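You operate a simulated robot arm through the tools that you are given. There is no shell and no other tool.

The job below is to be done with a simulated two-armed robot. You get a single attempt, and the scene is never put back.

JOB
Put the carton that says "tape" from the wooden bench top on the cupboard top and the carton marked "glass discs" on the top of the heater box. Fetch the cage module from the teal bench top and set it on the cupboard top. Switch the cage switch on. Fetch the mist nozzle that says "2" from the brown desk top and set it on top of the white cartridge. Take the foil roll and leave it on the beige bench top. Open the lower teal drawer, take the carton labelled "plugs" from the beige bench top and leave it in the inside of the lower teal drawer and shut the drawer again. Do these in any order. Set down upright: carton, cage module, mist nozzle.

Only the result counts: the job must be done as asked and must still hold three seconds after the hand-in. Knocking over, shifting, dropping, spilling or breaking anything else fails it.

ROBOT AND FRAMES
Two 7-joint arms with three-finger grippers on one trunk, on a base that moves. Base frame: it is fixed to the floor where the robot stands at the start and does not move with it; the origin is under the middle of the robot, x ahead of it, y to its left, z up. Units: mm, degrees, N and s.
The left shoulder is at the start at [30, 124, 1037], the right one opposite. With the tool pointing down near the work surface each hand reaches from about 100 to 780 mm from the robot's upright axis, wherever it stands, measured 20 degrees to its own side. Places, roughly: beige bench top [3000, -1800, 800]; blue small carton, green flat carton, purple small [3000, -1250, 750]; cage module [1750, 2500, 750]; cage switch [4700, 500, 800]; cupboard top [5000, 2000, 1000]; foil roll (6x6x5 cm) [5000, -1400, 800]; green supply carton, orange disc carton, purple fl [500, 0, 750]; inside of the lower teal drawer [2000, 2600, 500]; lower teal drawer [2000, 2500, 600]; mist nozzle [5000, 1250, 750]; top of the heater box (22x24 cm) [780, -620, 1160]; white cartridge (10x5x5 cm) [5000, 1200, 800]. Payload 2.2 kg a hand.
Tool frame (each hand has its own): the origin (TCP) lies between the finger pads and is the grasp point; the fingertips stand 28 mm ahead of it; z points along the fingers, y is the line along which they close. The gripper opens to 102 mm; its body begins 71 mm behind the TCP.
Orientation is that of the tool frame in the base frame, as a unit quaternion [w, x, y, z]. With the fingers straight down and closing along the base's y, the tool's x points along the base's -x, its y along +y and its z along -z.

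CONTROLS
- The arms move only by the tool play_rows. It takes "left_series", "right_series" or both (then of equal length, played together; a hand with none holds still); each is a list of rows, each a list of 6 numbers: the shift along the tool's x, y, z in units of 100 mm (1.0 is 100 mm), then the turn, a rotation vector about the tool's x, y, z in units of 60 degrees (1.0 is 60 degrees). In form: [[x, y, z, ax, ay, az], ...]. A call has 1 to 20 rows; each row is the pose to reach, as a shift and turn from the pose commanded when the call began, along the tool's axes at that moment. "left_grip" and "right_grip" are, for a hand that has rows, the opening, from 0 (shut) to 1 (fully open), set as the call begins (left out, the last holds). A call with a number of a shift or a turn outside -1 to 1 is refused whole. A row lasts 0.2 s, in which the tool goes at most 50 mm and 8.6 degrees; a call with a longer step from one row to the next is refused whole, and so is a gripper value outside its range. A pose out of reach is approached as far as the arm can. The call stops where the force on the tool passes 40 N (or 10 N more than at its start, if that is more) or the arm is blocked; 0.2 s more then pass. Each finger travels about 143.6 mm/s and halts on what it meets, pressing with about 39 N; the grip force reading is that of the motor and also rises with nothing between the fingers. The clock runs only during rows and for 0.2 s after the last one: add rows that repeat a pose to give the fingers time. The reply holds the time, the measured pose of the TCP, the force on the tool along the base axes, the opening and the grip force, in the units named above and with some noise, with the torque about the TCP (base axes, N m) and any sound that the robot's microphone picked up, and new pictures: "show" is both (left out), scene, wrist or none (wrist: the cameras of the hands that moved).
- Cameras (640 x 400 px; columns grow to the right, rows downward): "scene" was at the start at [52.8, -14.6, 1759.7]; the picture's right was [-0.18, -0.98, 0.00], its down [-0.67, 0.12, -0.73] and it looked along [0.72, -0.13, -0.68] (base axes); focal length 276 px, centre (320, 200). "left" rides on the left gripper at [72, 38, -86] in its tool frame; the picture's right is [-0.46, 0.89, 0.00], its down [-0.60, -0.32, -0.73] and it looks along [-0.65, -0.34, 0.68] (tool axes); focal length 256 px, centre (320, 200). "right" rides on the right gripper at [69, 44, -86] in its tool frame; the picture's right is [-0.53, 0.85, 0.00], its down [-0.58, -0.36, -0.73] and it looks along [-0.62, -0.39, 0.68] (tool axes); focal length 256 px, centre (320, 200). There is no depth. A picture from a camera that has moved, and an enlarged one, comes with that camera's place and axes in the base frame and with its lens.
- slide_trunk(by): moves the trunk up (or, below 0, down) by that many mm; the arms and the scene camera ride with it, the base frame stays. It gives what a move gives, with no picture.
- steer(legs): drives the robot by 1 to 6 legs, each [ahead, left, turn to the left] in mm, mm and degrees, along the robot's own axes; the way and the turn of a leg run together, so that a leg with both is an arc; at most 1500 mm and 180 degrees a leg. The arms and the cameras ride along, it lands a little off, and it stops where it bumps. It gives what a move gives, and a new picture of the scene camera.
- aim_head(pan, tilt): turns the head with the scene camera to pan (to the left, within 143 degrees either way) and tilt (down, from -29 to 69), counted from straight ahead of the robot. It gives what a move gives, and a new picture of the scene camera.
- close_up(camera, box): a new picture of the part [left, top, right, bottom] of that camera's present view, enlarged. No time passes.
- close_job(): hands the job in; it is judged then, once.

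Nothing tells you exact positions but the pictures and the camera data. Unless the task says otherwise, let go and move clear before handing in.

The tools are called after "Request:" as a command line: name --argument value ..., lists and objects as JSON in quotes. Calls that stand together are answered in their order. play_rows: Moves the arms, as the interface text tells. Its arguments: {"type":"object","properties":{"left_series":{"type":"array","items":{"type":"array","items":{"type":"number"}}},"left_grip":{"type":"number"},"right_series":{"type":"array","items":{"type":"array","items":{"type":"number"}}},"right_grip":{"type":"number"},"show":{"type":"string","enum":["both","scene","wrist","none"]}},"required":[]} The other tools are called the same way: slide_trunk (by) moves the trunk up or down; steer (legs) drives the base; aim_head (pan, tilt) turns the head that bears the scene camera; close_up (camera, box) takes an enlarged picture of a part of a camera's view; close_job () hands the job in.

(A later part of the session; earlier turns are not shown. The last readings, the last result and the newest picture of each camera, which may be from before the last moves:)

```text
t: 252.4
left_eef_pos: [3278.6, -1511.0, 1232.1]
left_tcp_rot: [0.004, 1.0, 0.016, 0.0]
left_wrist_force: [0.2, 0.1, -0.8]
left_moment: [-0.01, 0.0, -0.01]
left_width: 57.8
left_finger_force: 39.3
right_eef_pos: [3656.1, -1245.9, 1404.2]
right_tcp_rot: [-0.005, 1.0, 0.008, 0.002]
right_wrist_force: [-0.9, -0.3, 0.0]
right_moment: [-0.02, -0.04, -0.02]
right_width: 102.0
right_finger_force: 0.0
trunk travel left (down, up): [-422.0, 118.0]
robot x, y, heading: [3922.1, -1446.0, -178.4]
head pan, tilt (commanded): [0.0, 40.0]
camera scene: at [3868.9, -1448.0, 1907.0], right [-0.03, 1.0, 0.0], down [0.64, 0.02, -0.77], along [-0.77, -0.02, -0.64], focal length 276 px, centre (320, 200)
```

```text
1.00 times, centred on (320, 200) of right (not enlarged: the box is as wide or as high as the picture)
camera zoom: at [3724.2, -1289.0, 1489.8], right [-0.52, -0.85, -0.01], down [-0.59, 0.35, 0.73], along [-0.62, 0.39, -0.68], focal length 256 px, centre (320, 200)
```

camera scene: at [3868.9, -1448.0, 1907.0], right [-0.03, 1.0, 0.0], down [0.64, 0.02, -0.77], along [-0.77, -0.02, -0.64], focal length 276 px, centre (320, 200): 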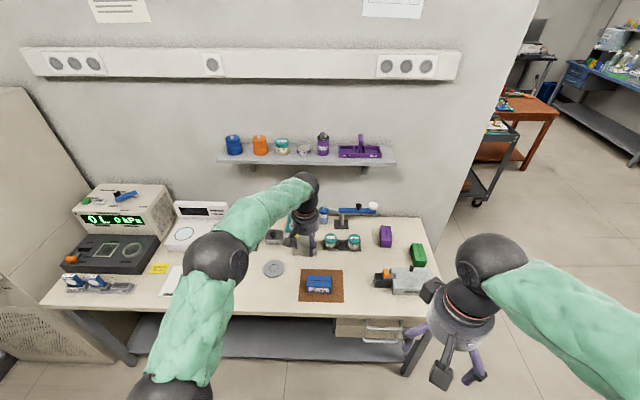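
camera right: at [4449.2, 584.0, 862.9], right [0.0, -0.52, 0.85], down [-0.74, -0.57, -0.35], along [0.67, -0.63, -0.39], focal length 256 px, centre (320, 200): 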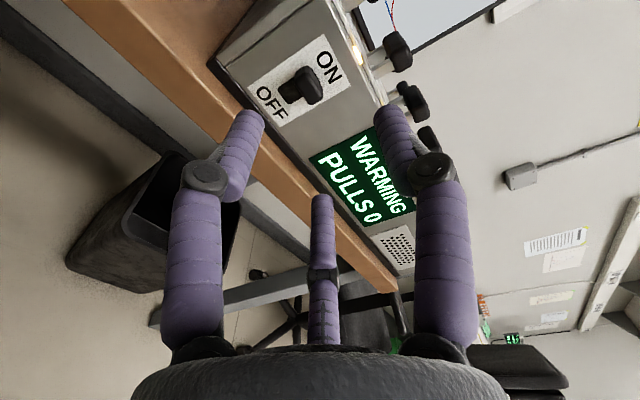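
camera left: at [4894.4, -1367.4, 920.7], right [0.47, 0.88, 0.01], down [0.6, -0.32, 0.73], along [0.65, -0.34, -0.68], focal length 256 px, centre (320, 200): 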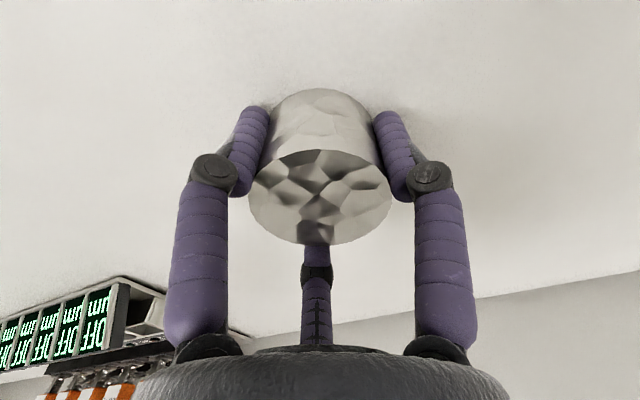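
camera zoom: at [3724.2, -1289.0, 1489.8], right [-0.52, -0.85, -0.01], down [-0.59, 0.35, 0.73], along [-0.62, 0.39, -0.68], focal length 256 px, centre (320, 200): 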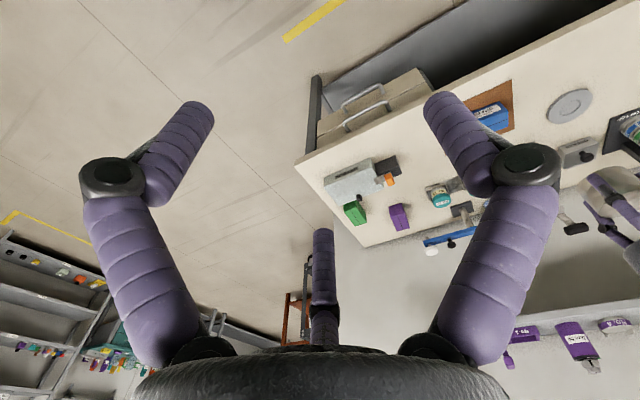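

The beige bench is at about z 790. A free spot for the roll is near (3190, -1690), in front of the grey ring. I drive so the left hand is above it, then lower.

Request:
steer --legs '[[85, 180, 0]]'

Request:
slide_trunk --by -300

Request:
aim_head --pan 10 --tilt 45

Request:
close_up --camera "left" --box '[0, 0, 640, 400]'

```text
t: 254.0
left_eef_pos: [3200.5, -1696.8, 1233.1]
left_tcp_rot: [0.005, 1.0, 0.016, 0.0]
left_wrist_force: [0.5, -0.3, -1.4]
left_moment: [0.05, -0.04, 0.0]
left_width: 57.9
left_finger_force: 38.8
right_eef_pos: [3577.3, -1430.2, 1403.0]
right_tcp_rot: [-0.005, 1.0, 0.008, 0.002]
right_wrist_force: [0.5, -0.5, 0.2]
right_moment: [0.03, -0.09, -0.02]
right_width: 102.2
right_finger_force: 0.1
trunk travel left (down, up): [-422.0, 118.0]
robot x, y, heading: [3844.2, -1635.4, -178.5]
head pan, tilt (commanded): [0.0, 40.0]
camera scene: at [3790.2, -1633.6, 1907.0], right [-0.03, 1.0, 0.0], down [0.64, 0.02, -0.77], along [-0.77, -0.02, -0.64], focal length 276 px, centre (320, 200)
```

scene: 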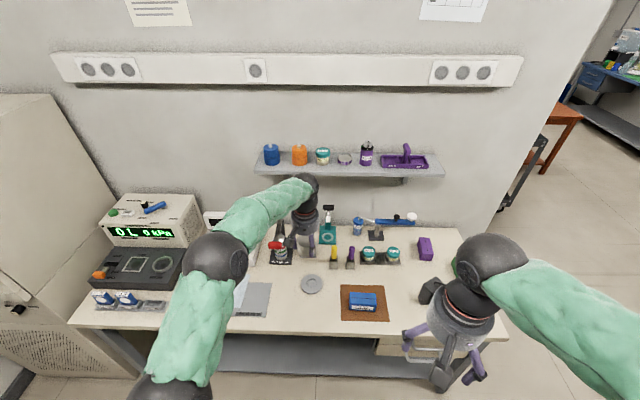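

```text
t: 257.0
left_eef_pos: [3201.3, -1696.4, 932.7]
left_tcp_rot: [0.005, 1.0, 0.016, 0.001]
left_wrist_force: [0.1, 0.5, -1.6]
left_moment: [0.01, -0.03, -0.01]
left_width: 57.9
left_finger_force: 38.3
right_eef_pos: [3576.5, -1430.3, 1104.0]
right_tcp_rot: [-0.006, 1.0, 0.008, 0.002]
right_wrist_force: [-0.3, 0.4, -1.0]
right_moment: [0.0, 0.05, -0.04]
right_width: 102.1
right_finger_force: 0.1
trunk travel left (down, up): [-122.0, 418.0]
robot x, y, heading: [3850.3, -1632.9, -177.8]
head pan, tilt (commanded): [0.0, 40.0]
```

```text
t: 257.7
left_eef_pos: [3200.7, -1696.3, 933.0]
left_tcp_rot: [0.004, 1.0, 0.015, 0.0]
left_wrist_force: [-0.2, -0.3, -1.3]
left_moment: [-0.03, -0.01, 0.01]
left_width: 57.9
left_finger_force: 39.0
right_eef_pos: [3576.4, -1430.8, 1104.5]
right_tcp_rot: [-0.005, 1.0, 0.008, 0.003]
right_wrist_force: [-0.5, -0.4, 0.7]
right_moment: [-0.01, 0.02, 0.03]
right_width: 101.8
right_finger_force: 0.0
trunk travel left (down, up): [-122.0, 418.0]
robot x, y, heading: [3844.1, -1632.6, -178.2]
head pan, tilt (commanded): [10.0, 45.0]
camera scene: at [3795.9, -1646.8, 1599.8], right [-0.2, 0.98, 0.0], down [0.69, 0.14, -0.71], along [-0.69, -0.14, -0.71], focal length 276 px, centre (320, 200)
```

scene: 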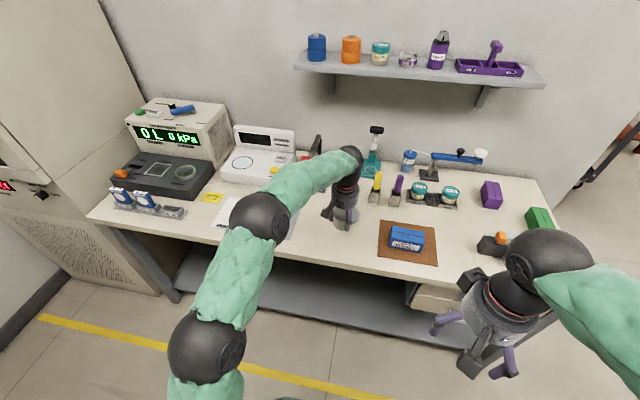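

```text
1.00 times, centred on (320, 200) of left (not enlarged: the box is as wide or as high as the picture)
camera zoom: at [3275.0, -1731.0, 1020.1], right [-0.44, -0.9, 0.01], down [-0.61, 0.3, 0.73], along [-0.66, 0.31, -0.69], focal length 256 px, centre (320, 200)
```

zoom: 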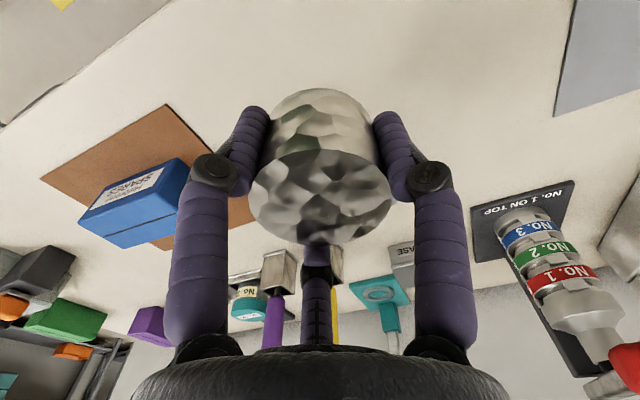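

Request:
play_rows --left_series '[[0, 0, 0.25, 0, 0, 0], [0, 0, 0.5, 0, 0, 0], [0, 0, 0.7, 0, 0, 0], [0, 0, 0.85, 0, 0, 0], [0, 0, 0.95, 0, 0, 0], [0, 0, 0.95, 0, 0, 0]]' --show "wrist"

Request:
play_rows --left_series '[[0, 0, 0.02, 0, 0, 0], [0, 0, 0.04, 0, 0, 0], [0, 0, 0.04, 0, 0, 0]]' --show "none"

```text
t: 259.1
left_eef_pos: [3200.1, -1698.4, 836.5]
left_tcp_rot: [0.005, 1.0, 0.016, -0.001]
left_wrist_force: [0.1, 0.0, -0.4]
left_moment: [-0.03, 0.04, 0.02]
left_width: 57.7
left_finger_force: 38.6
right_eef_pos: [3576.4, -1430.7, 1105.2]
right_tcp_rot: [-0.005, 1.0, 0.008, 0.003]
right_wrist_force: [-0.5, 0.5, 0.2]
right_moment: [0.04, 0.01, 0.01]
right_width: 102.2
right_finger_force: 0.0
trunk travel left (down, up): [-122.0, 418.0]
robot x, y, heading: [3844.4, -1632.1, -178.3]
head pan, tilt (commanded): [10.0, 45.0]
camera left: at [3274.3, -1731.7, 924.7], right [-0.44, -0.9, 0.01], down [-0.61, 0.3, 0.73], along [-0.66, 0.31, -0.69], focal length 256 px, centre (320, 200)
```

left: 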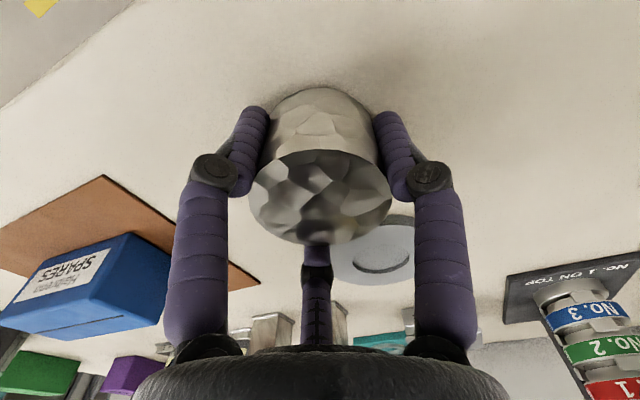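

```text
t: 259.9
left_eef_pos: [3201.1, -1697.9, 833.1]
left_tcp_rot: [0.005, 1.0, 0.017, 0.0]
left_wrist_force: [-0.5, 0.3, 0.9]
left_moment: [0.0, 0.02, -0.01]
left_width: 58.1
left_finger_force: 38.9
right_eef_pos: [3578.5, -1430.1, 1105.7]
right_tcp_rot: [-0.006, 1.0, 0.007, 0.002]
right_wrist_force: [-0.2, -0.1, 0.8]
right_moment: [0.02, -0.01, 0.02]
right_width: 101.9
right_finger_force: 0.1
trunk travel left (down, up): [-122.0, 418.0]
robot x, y, heading: [3844.5, -1633.9, -178.0]
head pan, tilt (commanded): [10.0, 45.0]
```

Request:
play_rows --left_series '[[0, 0, 0.015, 0, 0, 0], [0, 0, 0.03, 0, 0, 0], [0, 0, 0.03, 0, 0, 0]]' --show "none"

```text
t: 260.7
left_eef_pos: [3200.1, -1696.7, 834.9]
left_tcp_rot: [0.005, 1.0, 0.017, -0.002]
left_wrist_force: [1.8, 1.5, 17.0]
left_moment: [0.0, -0.51, 0.04]
left_width: 57.8
left_finger_force: 39.4
right_eef_pos: [3578.0, -1429.1, 1104.2]
right_tcp_rot: [-0.005, 1.0, 0.008, 0.003]
right_wrist_force: [-0.1, -1.3, -0.2]
right_moment: [0.0, 0.01, 0.01]
right_width: 102.3
right_finger_force: 0.0
trunk travel left (down, up): [-122.0, 418.0]
robot x, y, heading: [3844.8, -1629.8, -178.0]
head pan, tilt (commanded): [10.0, 45.0]
```

The roll rests on the bench (17 N). I open the left hand and lift clear.

Request:
play_rows --left_series '[[0, 0, -0.02, 0, 0, 0], [0, 0, -0.02, 0, 0, 0], [0, 0, -0.02, 0, 0, 0], [0, 0, -0.2, 0, 0, 0], [0, 0, -0.45, 0, 0, 0], [0, 0, -0.7, 0, 0, 0], [0, 0, -1.0, 0, 0, 0]]' --left_grip 0.85 --show "both"

```text
t: 262.3
left_eef_pos: [3200.7, -1696.2, 932.4]
left_tcp_rot: [0.004, 1.0, 0.016, 0.0]
left_wrist_force: [1.5, 0.4, -0.4]
left_moment: [-0.01, 0.01, -0.01]
left_width: 87.1
left_finger_force: 0.1
right_eef_pos: [3577.8, -1430.0, 1105.2]
right_tcp_rot: [-0.005, 1.0, 0.008, 0.002]
right_wrist_force: [-0.2, 0.9, 1.1]
right_moment: [0.01, 0.04, 0.0]
right_width: 102.0
right_finger_force: 0.0
trunk travel left (down, up): [-122.0, 418.0]
robot x, y, heading: [3848.4, -1630.4, -178.1]
head pan, tilt (commanded): [10.0, 45.0]
camera scene: at [3796.5, -1646.9, 1599.8], right [-0.2, 0.98, 0.0], down [0.69, 0.14, -0.71], along [-0.69, -0.14, -0.71], focal length 276 px, centre (320, 200)
camera left: at [3274.6, -1730.8, 1019.0], right [-0.44, -0.9, 0.01], down [-0.61, 0.3, 0.73], along [-0.66, 0.31, -0.68], focal length 256 px, centre (320, 200)
```

scene: 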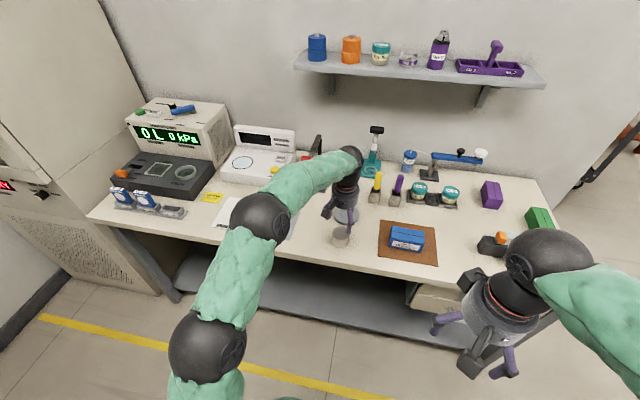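
left: 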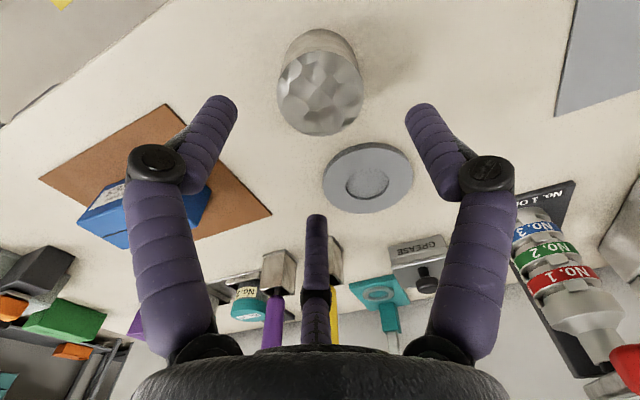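

The foil roll is on the beige bench. Now the plugs carton near (2995, -990): I raise the trunk, pull the left hand back, and shift the robot so the right hand can reach it.

Request:
slide_trunk --by 300

Request:
play_rows --left_series '[[0.25, 0, 0, 0, 0, 0], [0.5, 0, 0, 0, 0, 0], [0.75, 0, 0, 0, 0, 0], [1.0, 0, 0, 0, 0, 0]]' --right_series '[[-0.25, 0, 0, 0, 0, 0], [-0.5, 0, 0, 0, 0, 0], [-0.75, 0, 0, 0, 0, 0], [-1.0, 0, 0, 0, 0, 0]]' --show "none"

Request:
steer --legs '[[0, -440, -1.9], [160, 0, 0]]'

Request:
aim_head --pan -20 --tilt 45

Request:
close_up --camera "right" --box '[0, 0, 640, 400]'

```text
t: 265.3
left_eef_pos: [3199.6, -1696.4, 1230.8]
left_tcp_rot: [0.005, 1.0, 0.016, 0.0]
left_wrist_force: [0.4, -0.4, 0.0]
left_moment: [-0.04, 0.0, 0.0]
left_width: 86.7
left_finger_force: 0.2
right_eef_pos: [3577.9, -1430.0, 1404.3]
right_tcp_rot: [-0.005, 1.0, 0.008, 0.003]
right_wrist_force: [-0.5, 0.7, 0.2]
right_moment: [-0.02, 0.03, 0.02]
right_width: 102.0
right_finger_force: 0.2
trunk travel left (down, up): [-422.0, 118.0]
robot x, y, heading: [3843.3, -1629.9, -178.3]
head pan, tilt (commanded): [10.0, 45.0]
```

```text
t: 266.3
left_eef_pos: [3301.0, -1693.6, 1230.0]
left_tcp_rot: [0.004, 1.0, 0.015, 0.0]
left_wrist_force: [-0.3, 0.9, -0.5]
left_moment: [0.01, -0.01, -0.01]
left_width: 86.7
left_finger_force: 0.1
right_eef_pos: [3476.0, -1433.6, 1404.1]
right_tcp_rot: [-0.005, 1.0, 0.009, 0.003]
right_wrist_force: [-0.3, 0.6, -0.7]
right_moment: [0.03, 0.02, 0.0]
right_width: 101.9
right_finger_force: 0.2
trunk travel left (down, up): [-422.0, 118.0]
robot x, y, heading: [3842.7, -1633.8, -178.2]
head pan, tilt (commanded): [10.0, 45.0]
```

```text
t: 270.0
left_eef_pos: [3132.9, -1241.7, 1230.8]
left_tcp_rot: [0.004, 1.0, 0.0, 0.0]
left_wrist_force: [-0.3, 0.3, -0.2]
left_moment: [-0.01, -0.04, -0.01]
left_width: 86.6
left_finger_force: 0.1
right_eef_pos: [3317.3, -986.7, 1403.6]
right_tcp_rot: [-0.006, 1.0, -0.007, 0.003]
right_wrist_force: [0.1, 0.0, 0.4]
right_moment: [0.0, -0.03, 0.01]
right_width: 101.9
right_finger_force: 0.1
trunk travel left (down, up): [-422.0, 118.0]
robot x, y, heading: [3678.5, -1197.3, 179.8]
head pan, tilt (commanded): [10.0, 45.0]
camera scene: at [3629.8, -1210.8, 1899.8], right [-0.17, 0.98, 0.0], down [0.7, 0.12, -0.71], along [-0.7, -0.12, -0.71], focal length 276 px, centre (320, 200)
```

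scene: 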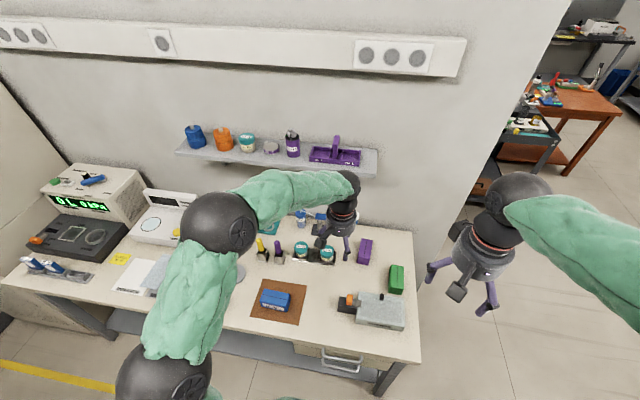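

```text
t: 270.9
left_eef_pos: [3134.4, -1241.4, 1228.9]
left_tcp_rot: [0.004, 1.0, 0.0, -0.001]
left_wrist_force: [0.5, 0.1, -0.9]
left_moment: [0.03, 0.04, -0.02]
left_width: 86.9
left_finger_force: 0.1
right_eef_pos: [3318.1, -986.5, 1403.8]
right_tcp_rot: [-0.005, 1.0, -0.008, 0.003]
right_wrist_force: [-0.1, 0.6, 0.0]
right_moment: [0.0, 0.0, 0.0]
right_width: 101.9
right_finger_force: 0.0
trunk travel left (down, up): [-422.0, 118.0]
robot x, y, heading: [3680.9, -1202.0, 179.9]
head pan, tilt (commanded): [-20.0, 45.0]
camera scene: at [3634.3, -1169.0, 1899.8], right [0.34, 0.94, 0.0], down [0.66, -0.24, -0.71], along [-0.66, 0.24, -0.71], focal length 276 px, centre (320, 200)
```

scene: 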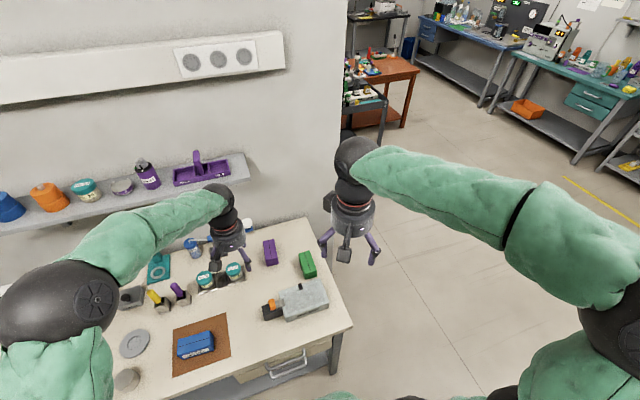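

```text
1.00 times, centred on (320, 200) of right (not enlarged: the box is as wide or as high as the picture)
camera zoom: at [3385.4, -1033.0, 1489.8], right [-0.55, -0.84, -0.01], down [-0.57, 0.37, 0.73], along [-0.61, 0.41, -0.68], focal length 256 px, centre (320, 200)
```

zoom: 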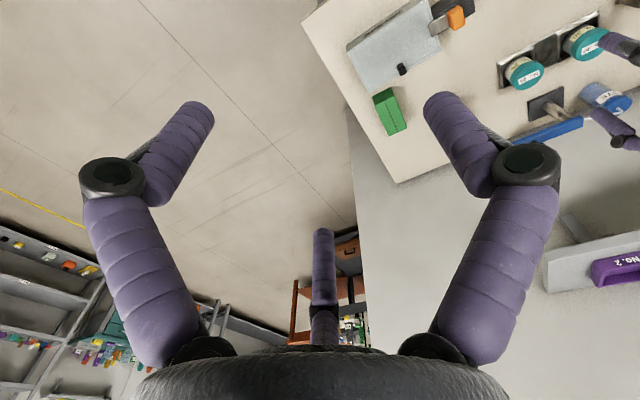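

Request:
close_up --camera "right" --box '[340, 40, 500, 160]'

Request:
close_up --camera "scene" --box '[240, 225, 360, 325]'

```text
3.33 times, centred on (420, 100) of right
camera zoom: at [3385.4, -1033.0, 1489.8], right [-0.55, -0.84, -0.01], down [-0.57, 0.37, 0.73], along [-0.61, 0.41, -0.68], focal length 853 px, centre (-13, 533)
```

zoom: 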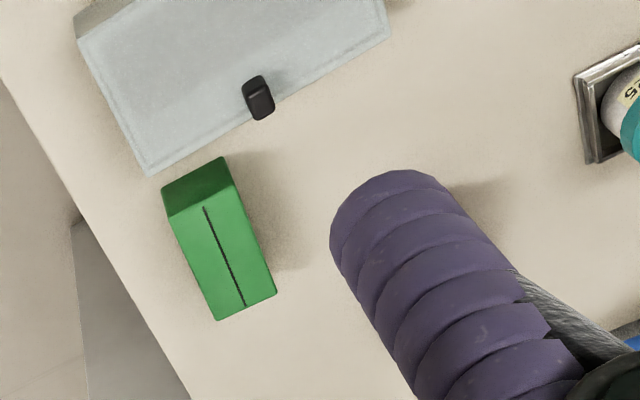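

```text
4.00 times, centred on (300, 275) of scene
camera zoom: at [3634.3, -1169.0, 1899.8], right [0.34, 0.94, 0.0], down [0.66, -0.24, -0.71], along [-0.66, 0.24, -0.71], focal length 1105 px, centre (400, -100)
```

zoom: 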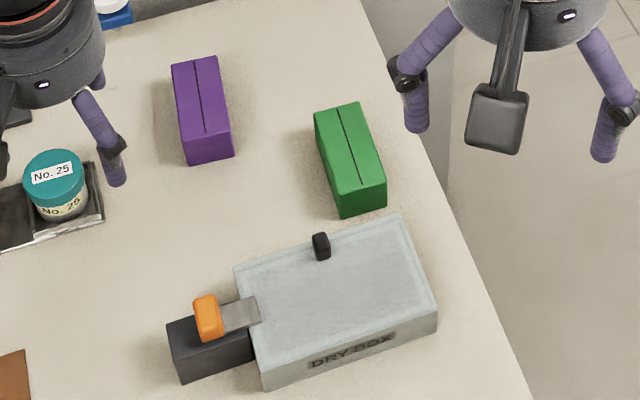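

The plugs carton measures x 2919-3032, y -1016 to -963, top z≈838. I'll grip it across its width with the hand at (2968, -977). I move 45 mm closer, lower the trunk and bring the right hand over.

Request:
steer --legs '[[45, 0, 0]]'

Request:
play_rows --left_series '[[0.25, 0, -0.25, 0, 0, 0], [0.5, 0, -0.5, 0, 0, 0], [0.75, 0, -0.75, 0, 0, 0], [1.0, 0, -1.0, 0, 0, 0]]' --right_series '[[-0.25, -0.03, 0.1, 0, 0, 0], [-0.5, -0.06, 0.2, 0, 0, 0], [-0.75, -0.09, 0.3, 0, 0, 0], [-1.0, -0.1, 0.4, 0, 0, 0]]' --show "none"

Request:
slide_trunk --by -278

Request:
play_rows --right_series '[[-0.25, 0, 0, 0, 0, 0], [-0.5, 0, 0, 0, 0, 0], [-0.75, 0, 0, 0, 0, 0], [-1.0, 0, 0, 0, 0, 0]]' --show "both"

```text
t: 271.8
left_eef_pos: [3090.2, -1241.3, 1230.0]
left_tcp_rot: [0.004, 1.0, 0.0, 0.0]
left_wrist_force: [-0.3, -0.1, -0.5]
left_moment: [0.01, -0.01, 0.0]
left_width: 86.7
left_finger_force: 0.0
right_eef_pos: [3274.1, -987.7, 1404.8]
right_tcp_rot: [-0.006, 1.0, -0.008, 0.003]
right_wrist_force: [-0.8, 0.0, -0.1]
right_moment: [0.01, 0.02, 0.01]
right_width: 101.6
right_finger_force: 0.0
trunk travel left (down, up): [-422.0, 118.0]
robot x, y, heading: [3635.0, -1197.2, 179.9]
head pan, tilt (commanded): [-20.0, 45.0]
camera scene: at [3591.1, -1168.6, 1899.9], right [0.34, 0.94, 0.0], down [0.66, -0.24, -0.71], along [-0.66, 0.24, -0.71], focal length 276 px, centre (320, 200)
```

scene: 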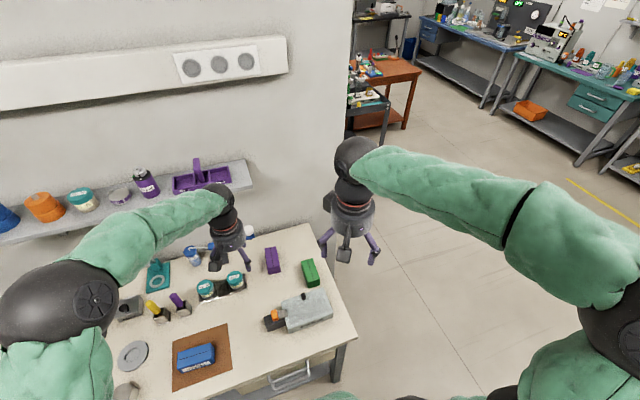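

```text
t: 272.8
left_eef_pos: [3190.5, -1240.9, 1330.5]
left_tcp_rot: [0.004, 1.0, 0.0, -0.001]
left_wrist_force: [-0.5, 0.3, 0.6]
left_moment: [0.0, 0.03, 0.0]
left_width: 86.8
left_finger_force: 0.1
right_eef_pos: [3174.4, -974.5, 1363.4]
right_tcp_rot: [-0.005, 1.0, -0.008, 0.003]
right_wrist_force: [0.0, 0.0, 0.1]
right_moment: [0.02, 0.0, 0.05]
right_width: 102.0
right_finger_force: 0.0
trunk travel left (down, up): [-422.0, 118.0]
robot x, y, heading: [3636.9, -1197.5, 179.7]
head pan, tilt (commanded): [-20.0, 45.0]
```

```text
t: 275.6
left_eef_pos: [3188.3, -1240.3, 1051.8]
left_tcp_rot: [0.004, 1.0, 0.0, 0.001]
left_wrist_force: [-1.0, 0.1, 0.4]
left_moment: [0.0, -0.03, -0.01]
left_width: 86.9
left_finger_force: 0.2
right_eef_pos: [3174.4, -975.1, 1087.2]
right_tcp_rot: [-0.005, 1.0, -0.009, 0.002]
right_wrist_force: [-0.1, 0.2, 0.0]
right_moment: [-0.05, 0.01, 0.05]
right_width: 102.0
right_finger_force: 0.2
trunk travel left (down, up): [-144.0, 396.0]
robot x, y, heading: [3637.2, -1198.3, 179.9]
head pan, tilt (commanded): [-20.0, 45.0]
```

```text
t: 276.6
left_eef_pos: [3188.0, -1241.5, 1051.0]
left_tcp_rot: [0.005, 1.0, 0.0, 0.0]
left_wrist_force: [0.0, 0.3, 0.0]
left_moment: [0.01, 0.0, -0.01]
left_width: 86.4
left_finger_force: 0.2
right_eef_pos: [3073.0, -973.4, 1084.4]
right_tcp_rot: [-0.005, 1.0, -0.008, 0.004]
right_wrist_force: [-0.5, 0.1, -0.6]
right_moment: [0.0, 0.01, 0.03]
right_width: 101.7
right_finger_force: 0.1
trunk travel left (down, up): [-144.0, 396.0]
robot x, y, heading: [3633.9, -1196.6, 179.9]
head pan, tilt (commanded): [-20.0, 45.0]
camera scene: at [3589.1, -1168.9, 1621.8], right [0.34, 0.94, 0.0], down [0.66, -0.24, -0.71], along [-0.66, 0.24, -0.71], focal length 276 px, centre (320, 200)
camera right: at [3140.8, -1018.9, 1170.9], right [-0.55, -0.84, -0.01], down [-0.58, 0.37, 0.73], along [-0.61, 0.41, -0.68], focal length 256 px, centre (320, 200)
```

scene: 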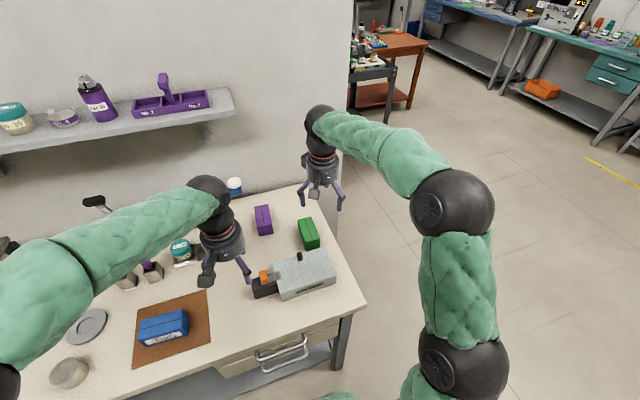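
right: 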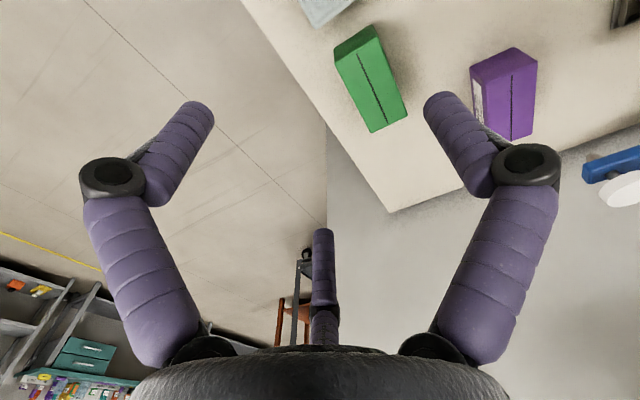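

Request:
close_up --camera "right" --box '[280, 0, 460, 150]'

```text
2.67 times, centred on (370, 75) of right
camera zoom: at [3140.8, -1018.9, 1170.9], right [-0.55, -0.84, -0.01], down [-0.58, 0.37, 0.73], along [-0.61, 0.41, -0.68], focal length 683 px, centre (187, 533)
```

zoom: 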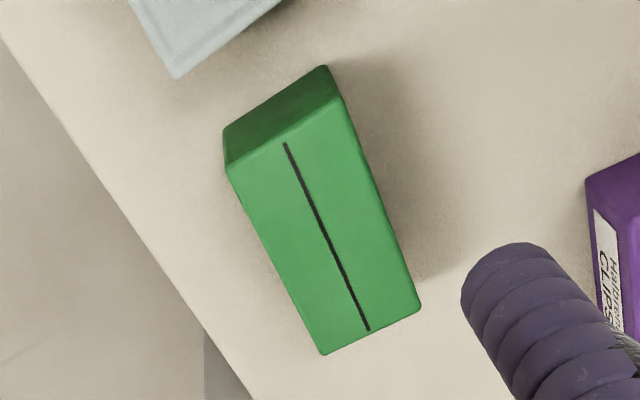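

Request:
play_rows --right_series '[[-0.3, 0.02, 0.2, 0, 0, 0], [-0.6, 0.04, 0.4, 0, 0, 0], [-0.9, 0.05, 0.6, 0, 0, 0], [-0.98, 0.05, 0.8, 0, 0, 0], [-0.98, 0.05, 1.0, 0, 0, 0]]' --show "none"

Request:
play_rows --right_series '[[0, 0, 0.25, 0, 0, 0], [0, 0, 0.5, 0, 0, 0], [0, 0, 0.75, 0, 0, 0], [0, 0, 0.95, 0, 0, 0], [0, 0, 0.95, 0, 0, 0]]' --show "both"

Request:
close_up --camera "right" --box '[170, 0, 490, 220]'

```text
t: 277.8
left_eef_pos: [3188.5, -1240.7, 1052.4]
left_tcp_rot: [0.004, 1.0, 0.0, 0.0]
left_wrist_force: [0.6, -0.9, -0.9]
left_moment: [-0.03, -0.01, 0.02]
left_width: 86.7
left_finger_force: 0.1
right_eef_pos: [2974.6, -976.5, 984.1]
right_tcp_rot: [-0.005, 1.0, -0.008, 0.003]
right_wrist_force: [0.5, 0.1, -0.4]
right_moment: [0.01, 0.0, -0.01]
right_width: 102.3
right_finger_force: 0.1
trunk travel left (down, up): [-144.0, 396.0]
robot x, y, heading: [3638.8, -1197.6, 179.7]
head pan, tilt (commanded): [-20.0, 45.0]
```

```text
t: 279.0
left_eef_pos: [3189.1, -1240.3, 1053.8]
left_tcp_rot: [0.004, 1.0, -0.001, 0.0]
left_wrist_force: [-0.2, -0.2, 0.3]
left_moment: [0.01, -0.01, -0.02]
left_width: 86.7
left_finger_force: 0.0
right_eef_pos: [2977.1, -974.4, 888.3]
right_tcp_rot: [-0.006, 1.0, -0.008, 0.003]
right_wrist_force: [-0.2, 0.6, -0.9]
right_moment: [0.01, 0.01, 0.0]
right_width: 102.0
right_finger_force: 0.1
trunk travel left (down, up): [-144.0, 396.0]
robot x, y, heading: [3635.6, -1194.5, 179.7]
head pan, tilt (commanded): [-20.0, 45.0]
camera scene: at [3589.9, -1168.9, 1621.8], right [0.34, 0.94, 0.0], down [0.66, -0.24, -0.71], along [-0.66, 0.24, -0.71], focal length 276 px, centre (320, 200)
camera right: at [3044.9, -1021.0, 974.2], right [-0.55, -0.84, -0.01], down [-0.57, 0.37, 0.73], along [-0.61, 0.41, -0.68], focal length 256 px, centre (320, 200)
```

scene: 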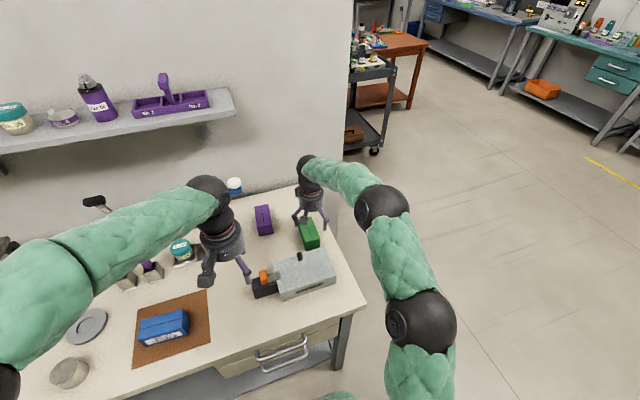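
right: 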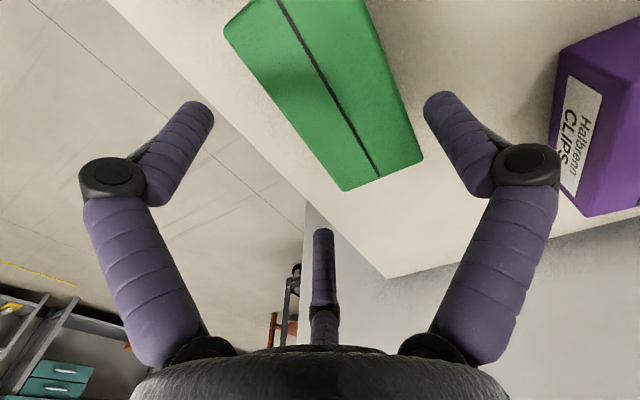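

```text
1.82 times, centred on (330, 110) of right
camera zoom: at [3044.9, -1021.0, 974.2], right [-0.55, -0.84, -0.01], down [-0.57, 0.37, 0.73], along [-0.61, 0.41, -0.68], focal length 465 px, centre (302, 364)
```

zoom: 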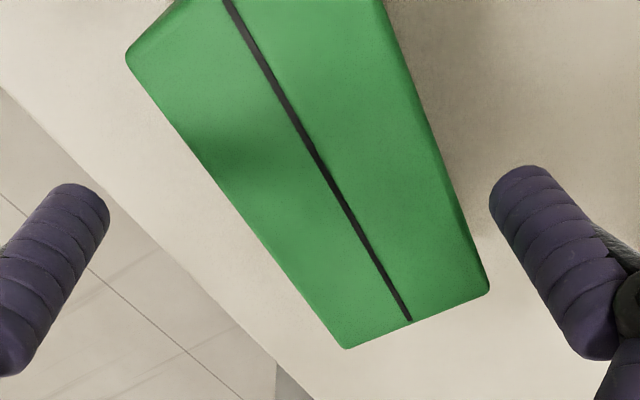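

Request:
play_rows --right_series '[[0, 0.05, 0, 0, 0, 0], [0, 0.05, 0.15, 0, 0, 0], [0, 0.05, 0.3, 0, 0, 0], [0, 0.05, 0.45, 0, 0, 0], [0, 0.05, 0.56, 0, 0, 0], [0, 0.05, 0.56, 0, 0, 0]]' --show "wrist"

```text
t: 280.4
left_eef_pos: [3189.0, -1240.4, 1052.5]
left_tcp_rot: [0.005, 1.0, 0.0, 0.0]
left_wrist_force: [-0.4, 0.6, -0.1]
left_moment: [0.01, -0.03, 0.02]
left_width: 86.7
left_finger_force: 0.1
right_eef_pos: [2976.9, -979.0, 832.5]
right_tcp_rot: [-0.006, 1.0, -0.007, 0.004]
right_wrist_force: [-0.1, 0.1, 0.6]
right_moment: [-0.02, 0.01, -0.01]
right_width: 101.9
right_finger_force: 0.0
trunk travel left (down, up): [-144.0, 396.0]
robot x, y, heading: [3635.3, -1199.0, 180.0]
head pan, tilt (commanded): [-20.0, 45.0]
camera right: at [3044.2, -1025.2, 917.7], right [-0.55, -0.84, -0.01], down [-0.57, 0.37, 0.73], along [-0.61, 0.41, -0.68], focal length 256 px, centre (320, 200)
```

right: 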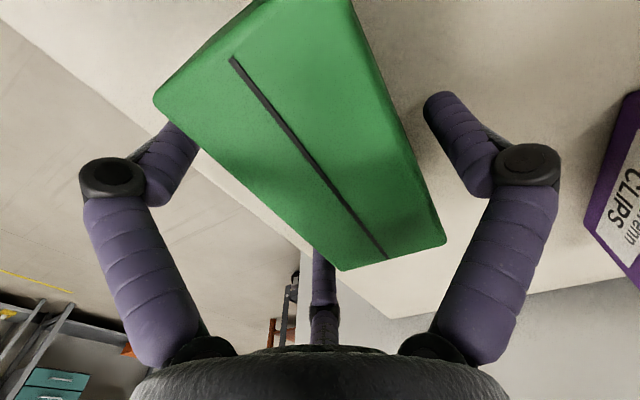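

No contact so far and the fingers straddle the carton. I close the right hand and lift a little with the trunk.

Request:
play_rows --right_series '[[0, 0, 0, 0, 0, 0], [0, 0, 0, 0, 0, 0], [0, 0, 0, 0, 0, 0], [0, 0, 0, 0, 0, 0], [0, 0, 0, 0, 0, 0]]' --right_grip 0.0 --show "wrist"

Request:
slide_trunk --by 80

Request:
close_up --camera "right" --box '[0, 0, 640, 400]'

Request:
close_up --camera "scene" --box '[220, 130, 420, 310]'

```text
t: 281.6
left_eef_pos: [3189.0, -1239.7, 1052.7]
left_tcp_rot: [0.004, 1.0, 0.0, 0.0]
left_wrist_force: [0.5, -0.7, 0.4]
left_moment: [0.02, 0.02, 0.01]
left_width: 86.8
left_finger_force: 0.1
right_eef_pos: [2977.1, -979.5, 832.8]
right_tcp_rot: [-0.005, 1.0, -0.008, 0.002]
right_wrist_force: [-2.6, -1.5, 6.3]
right_moment: [-0.38, -0.27, -0.1]
right_width: 76.6
right_finger_force: 39.1
trunk travel left (down, up): [-144.0, 396.0]
robot x, y, heading: [3635.3, -1197.8, 179.8]
head pan, tilt (commanded): [-20.0, 45.0]
camera right: at [3044.2, -1025.4, 918.5], right [-0.55, -0.84, -0.01], down [-0.57, 0.37, 0.73], along [-0.61, 0.41, -0.68], focal length 256 px, centre (320, 200)
```

right: 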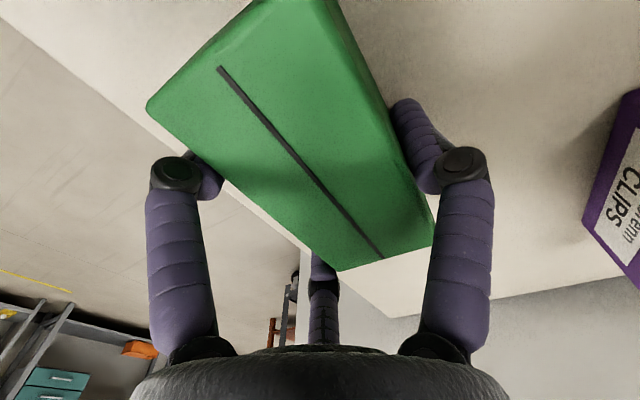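

```text
t: 282.8
left_eef_pos: [3188.7, -1241.0, 1131.4]
left_tcp_rot: [0.004, 1.0, 0.001, -0.001]
left_wrist_force: [-0.3, -0.6, 0.1]
left_moment: [-0.02, 0.01, 0.01]
left_width: 86.8
left_finger_force: 0.0
right_eef_pos: [2977.6, -978.8, 912.1]
right_tcp_rot: [-0.005, 1.0, -0.008, 0.003]
right_wrist_force: [-0.3, -0.6, -0.6]
right_moment: [0.03, 0.0, -0.02]
right_width: 76.4
right_finger_force: 39.2
trunk travel left (down, up): [-224.0, 316.0]
robot x, y, heading: [3634.7, -1196.9, 179.9]
head pan, tilt (commanded): [-20.0, 45.0]
```

```text
1.00 times, centred on (320, 200) of right (not enlarged: the box is as wide or as high as the picture)
camera zoom: at [3044.1, -1025.2, 997.2], right [-0.55, -0.84, -0.01], down [-0.58, 0.37, 0.73], along [-0.61, 0.41, -0.68], focal length 256 px, centre (320, 200)
```

zoom: 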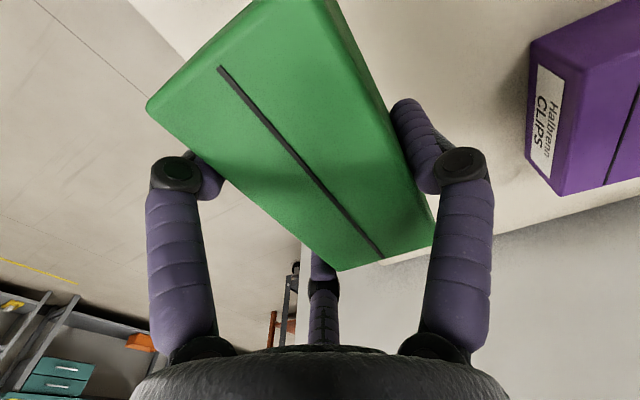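

```text
2.22 times, centred on (320, 220) of scene
camera zoom: at [3589.4, -1168.7, 1701.6], right [0.34, 0.94, 0.0], down [0.66, -0.24, -0.71], along [-0.66, 0.24, -0.71], focal length 614 px, centre (320, 156)
```

zoom: 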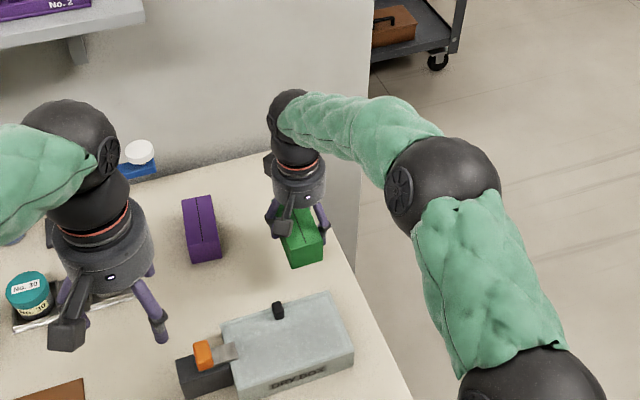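

The plugs carton is lifted. I raise the trunk and drive out of the alcove, back across the room toward the teal bench.

Request:
slide_trunk --by 300

Request:
steer --legs '[[-200, 0, 0], [0, -1500, 0], [0, -1000, 0], [0, 0, -90], [0, 1400, 0]]'

Request:
aim_head --pan 0 --tilt 35

```text
t: 285.8
left_eef_pos: [3188.4, -1240.1, 1432.0]
left_tcp_rot: [0.005, 1.0, 0.0, 0.0]
left_wrist_force: [-0.6, 1.2, -0.3]
left_moment: [0.02, 0.02, -0.01]
left_width: 86.8
left_finger_force: 0.1
right_eef_pos: [2978.5, -979.4, 1211.0]
right_tcp_rot: [-0.005, 1.0, -0.007, 0.003]
right_wrist_force: [-1.4, -0.1, -1.6]
right_moment: [-0.03, 0.02, -0.04]
right_width: 76.2
right_finger_force: 39.2
trunk travel left (down, up): [-524.0, 16.0]
robot x, y, heading: [3632.5, -1197.3, 179.6]
head pan, tilt (commanded): [-20.0, 45.0]
```

```text
t: 309.5
left_eef_pos: [2443.0, 1741.1, 1431.3]
left_tcp_rot: [0.004, 0.708, -0.706, -0.003]
left_wrist_force: [-0.2, 0.3, -0.4]
left_moment: [0.02, 0.02, -0.04]
left_width: 86.7
left_finger_force: 0.0
right_eef_pos: [2703.8, 1953.1, 1211.4]
right_tcp_rot: [0.002, -0.702, 0.712, -0.006]
right_wrist_force: [-0.2, 0.5, -1.5]
right_moment: [0.04, -0.02, 0.01]
right_width: 76.4
right_finger_force: 39.3
trunk travel left (down, up): [-524.0, 16.0]
robot x, y, heading: [2492.4, 1295.1, 90.2]
head pan, tilt (commanded): [-20.0, 45.0]
camera scene: at [2516.4, 1341.8, 2001.8], right [0.94, -0.34, 0.0], down [-0.24, -0.66, -0.71], along [0.24, 0.66, -0.71], focal length 276 px, centre (320, 200)
```

scene: 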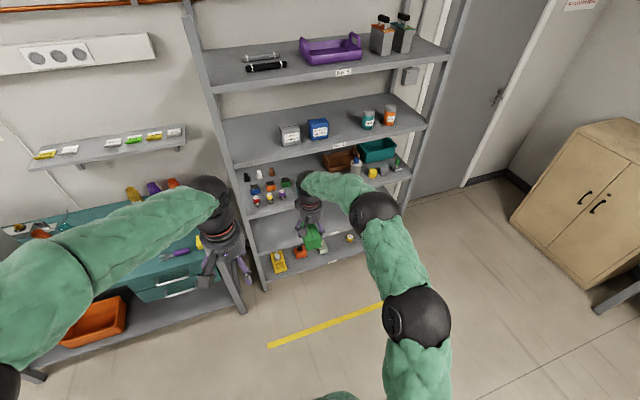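

```text
t: 310.3
left_eef_pos: [2443.9, 1741.0, 1432.7]
left_tcp_rot: [0.004, 0.707, -0.707, -0.002]
left_wrist_force: [0.7, -1.4, -0.9]
left_moment: [0.0, 0.01, 0.01]
left_width: 86.8
left_finger_force: 0.0
right_eef_pos: [2704.1, 1953.6, 1211.9]
right_tcp_rot: [0.001, -0.702, 0.712, -0.006]
right_wrist_force: [0.5, 0.8, -1.0]
right_moment: [-0.01, -0.02, 0.02]
right_width: 76.4
right_finger_force: 39.4
trunk travel left (down, up): [-524.0, 16.0]
robot x, y, heading: [2487.7, 1292.7, 90.3]
head pan, tilt (commanded): [0.0, 35.0]
camera scene: at [2488.8, 1353.4, 2016.6], right [1.0, 0.0, 0.0], down [0.0, -0.57, -0.82], along [0.0, 0.82, -0.57], focal length 276 px, centre (320, 200)
```

scene: 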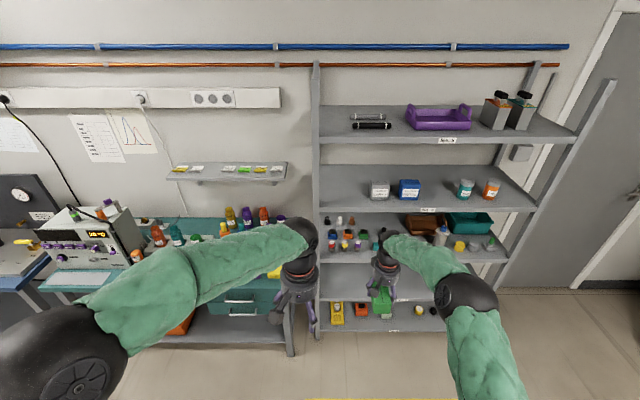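

The carton is still held. Now, in free space, I turn the left hand to point forward (thumb down) for gripping the drawer handle, shifting it outwards.

Request:
play_rows --left_series '[[0, 0.14, 0, 0.0824, -0.0824, -0.0824], [0, 0.28, 0, 0.1648, -0.1648, -0.1648], [0, 0.42, 0, 0.2472, -0.2472, -0.2472], [0, 0.56, 0, 0.3296, -0.3296, -0.3296], [0, 0.7, 0, 0.412, -0.412, -0.412], [0, 0.85, 0, 0.4944, -0.4944, -0.4944], [0, 1.0, 0, 0.577, -0.577, -0.577]]' --show "none"

Request:
play_rows --left_series '[[0, 0, 0, 0.0824, -0.0824, -0.0824], [0, 0, 0, 0.1648, -0.1648, -0.1648], [0, 0, 0, 0.2472, -0.2472, -0.2472], [0, 0, 0, 0.3296, -0.3296, -0.3296], [0, 0, 0, 0.412, -0.412, -0.412], [0, 0, 0, 0.4944, -0.4944, -0.4944], [0, 0, 0, 0.577, -0.577, -0.577]]' --show "both"

```text
t: 311.9
left_eef_pos: [2343.6, 1739.5, 1432.5]
left_tcp_rot: [-0.408, 0.816, -0.409, -0.005]
left_wrist_force: [-0.2, -1.0, -0.2]
left_moment: [-0.01, -0.01, -0.01]
left_width: 86.6
left_finger_force: 0.2
right_eef_pos: [2703.1, 1951.4, 1212.8]
right_tcp_rot: [0.002, -0.702, 0.712, -0.006]
right_wrist_force: [-0.8, -0.7, -1.7]
right_moment: [0.04, 0.0, 0.03]
right_width: 76.1
right_finger_force: 39.3
trunk travel left (down, up): [-524.0, 16.0]
robot x, y, heading: [2486.1, 1293.5, 90.0]
head pan, tilt (commanded): [0.0, 35.0]
```

```text
t: 313.5
left_eef_pos: [2283.0, 1723.3, 1427.2]
left_tcp_rot: [0.709, -0.705, 0.008, -0.002]
left_wrist_force: [0.7, -0.9, -0.1]
left_moment: [0.02, -0.02, -0.02]
left_width: 86.5
left_finger_force: 0.2
left hand out of reach, approached as far as the arm can: row 4, 5, 6, 7
right_eef_pos: [2703.5, 1953.1, 1210.9]
right_tcp_rot: [0.001, -0.702, 0.712, -0.005]
right_wrist_force: [-0.4, 0.4, -1.5]
right_moment: [0.02, 0.0, 0.01]
right_width: 76.3
right_finger_force: 38.6
trunk travel left (down, up): [-524.0, 16.0]
robot x, y, heading: [2486.9, 1290.4, 90.2]
head pan, tilt (commanded): [0.0, 35.0]
camera scene: at [2488.1, 1353.4, 2016.6], right [1.0, 0.0, 0.0], down [0.0, -0.57, -0.82], along [0.0, 0.82, -0.57], focal length 276 px, centre (320, 200)
camera left: at [2354.2, 1636.3, 1388.8], right [-0.47, 0.01, -0.88], down [-0.61, -0.72, 0.32], along [-0.63, 0.69, 0.35], focal length 256 px, centre (320, 200)
```

scene: 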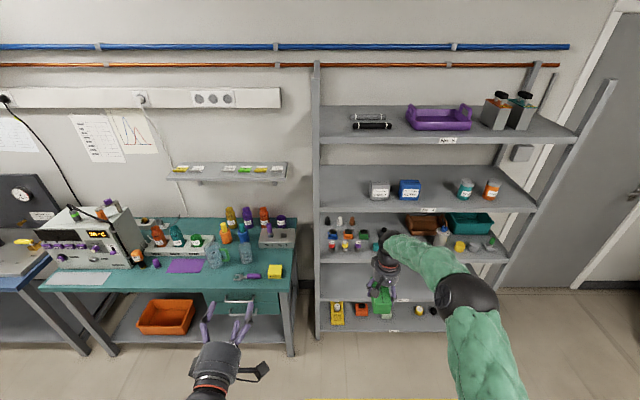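
left: 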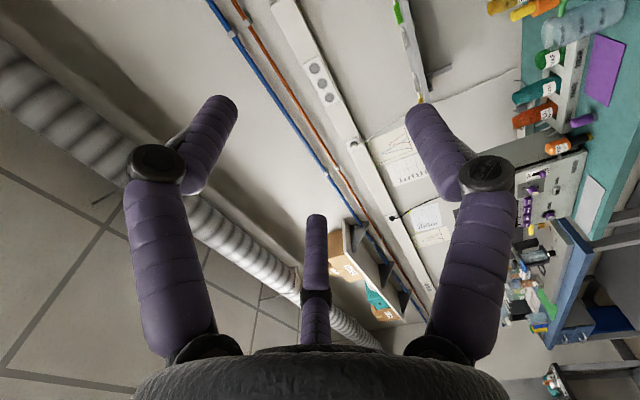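

The left hand points forward with thumb down. I zoom on the drawers.

Request:
close_up --camera "scene" --box '[200, 260, 310, 350]'

Request:
steer --legs '[[0, 320, 0]]'

Request:
aim_head --pan 10 --tilt 45

Request:
close_up --camera "scene" --box '[230, 200, 430, 340]'

```text
4.44 times, centred on (255, 305) of scene
camera zoom: at [2488.1, 1353.4, 2016.6], right [1.0, 0.0, 0.0], down [0.0, -0.57, -0.82], along [0.0, 0.82, -0.57], focal length 1227 px, centre (609, -267)
```

zoom: 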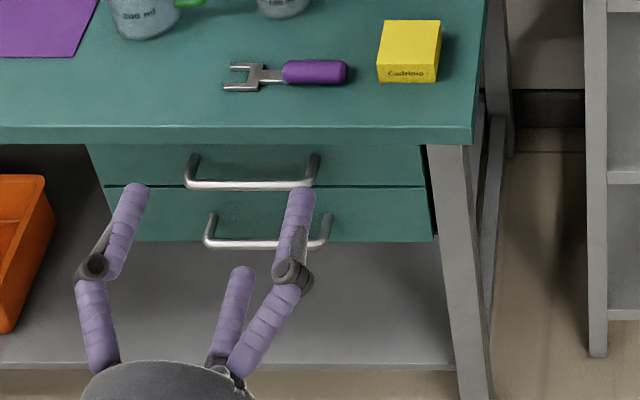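

```text
t: 315.7
left_eef_pos: [1963.6, 1722.5, 1426.6]
left_tcp_rot: [0.708, -0.706, 0.01, -0.003]
left_wrist_force: [-0.4, -1.1, -0.2]
left_moment: [0.0, -0.01, 0.02]
left_width: 86.6
left_finger_force: 0.1
right_eef_pos: [2385.8, 1953.2, 1212.6]
right_tcp_rot: [0.002, -0.702, 0.712, -0.006]
right_wrist_force: [-0.2, 0.2, -0.9]
right_moment: [-0.02, -0.03, 0.0]
right_width: 76.4
right_finger_force: 39.1
trunk travel left (down, up): [-524.0, 16.0]
robot x, y, heading: [2164.1, 1292.5, 90.0]
head pan, tilt (commanded): [0.0, 35.0]
camera scene: at [2168.8, 1353.1, 2016.6], right [1.0, 0.0, 0.0], down [0.0, -0.57, -0.82], along [0.0, 0.82, -0.57], focal length 276 px, centre (320, 200)
```

scene: 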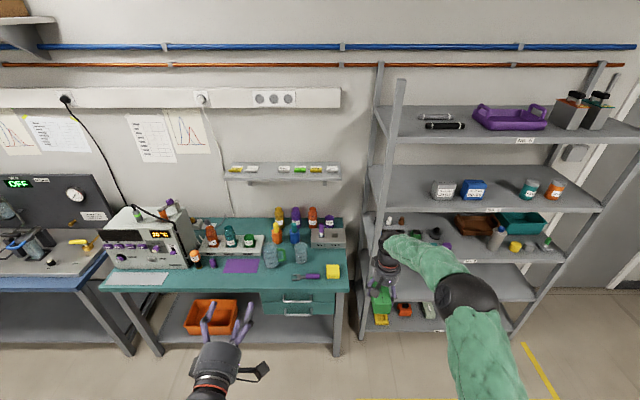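

```text
t: 316.4
left_eef_pos: [1964.6, 1723.0, 1426.1]
left_tcp_rot: [0.708, -0.706, 0.01, -0.003]
left_wrist_force: [-0.2, -0.2, -0.9]
left_moment: [0.01, -0.02, 0.0]
left_width: 87.2
left_finger_force: 0.0
right_eef_pos: [2383.8, 1952.7, 1212.6]
right_tcp_rot: [0.003, -0.702, 0.712, -0.005]
right_wrist_force: [-0.6, 0.0, -1.4]
right_moment: [0.04, 0.01, 0.0]
right_width: 76.3
right_finger_force: 39.2
trunk travel left (down, up): [-524.0, 16.0]
robot x, y, heading: [2168.2, 1295.0, 90.1]
head pan, tilt (commanded): [10.0, 45.0]
camera scene: at [2154.0, 1345.0, 2001.8], right [0.98, 0.17, 0.0], down [0.12, -0.7, -0.71], along [-0.12, 0.7, -0.71], focal length 276 px, centre (320, 200)
```

scene: 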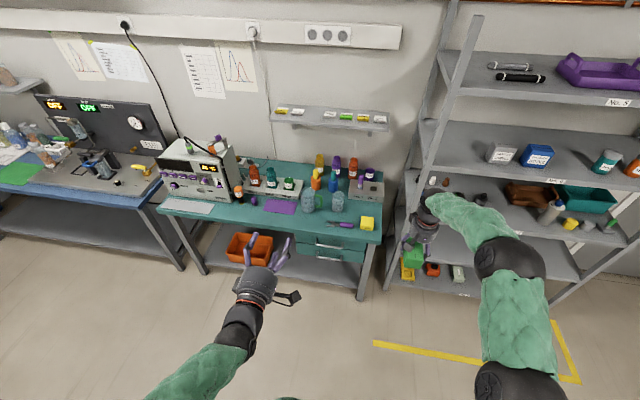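

```text
2.86 times, centred on (330, 270) of scene
camera zoom: at [2154.0, 1345.0, 2001.8], right [0.98, 0.17, 0.0], down [0.12, -0.7, -0.71], along [-0.12, 0.7, -0.71], focal length 789 px, centre (291, 0)
```

zoom: 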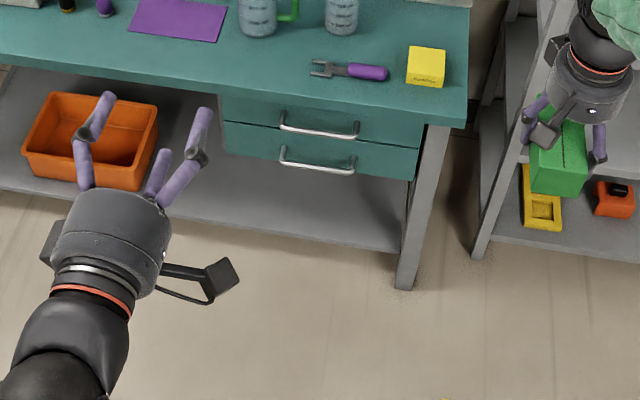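

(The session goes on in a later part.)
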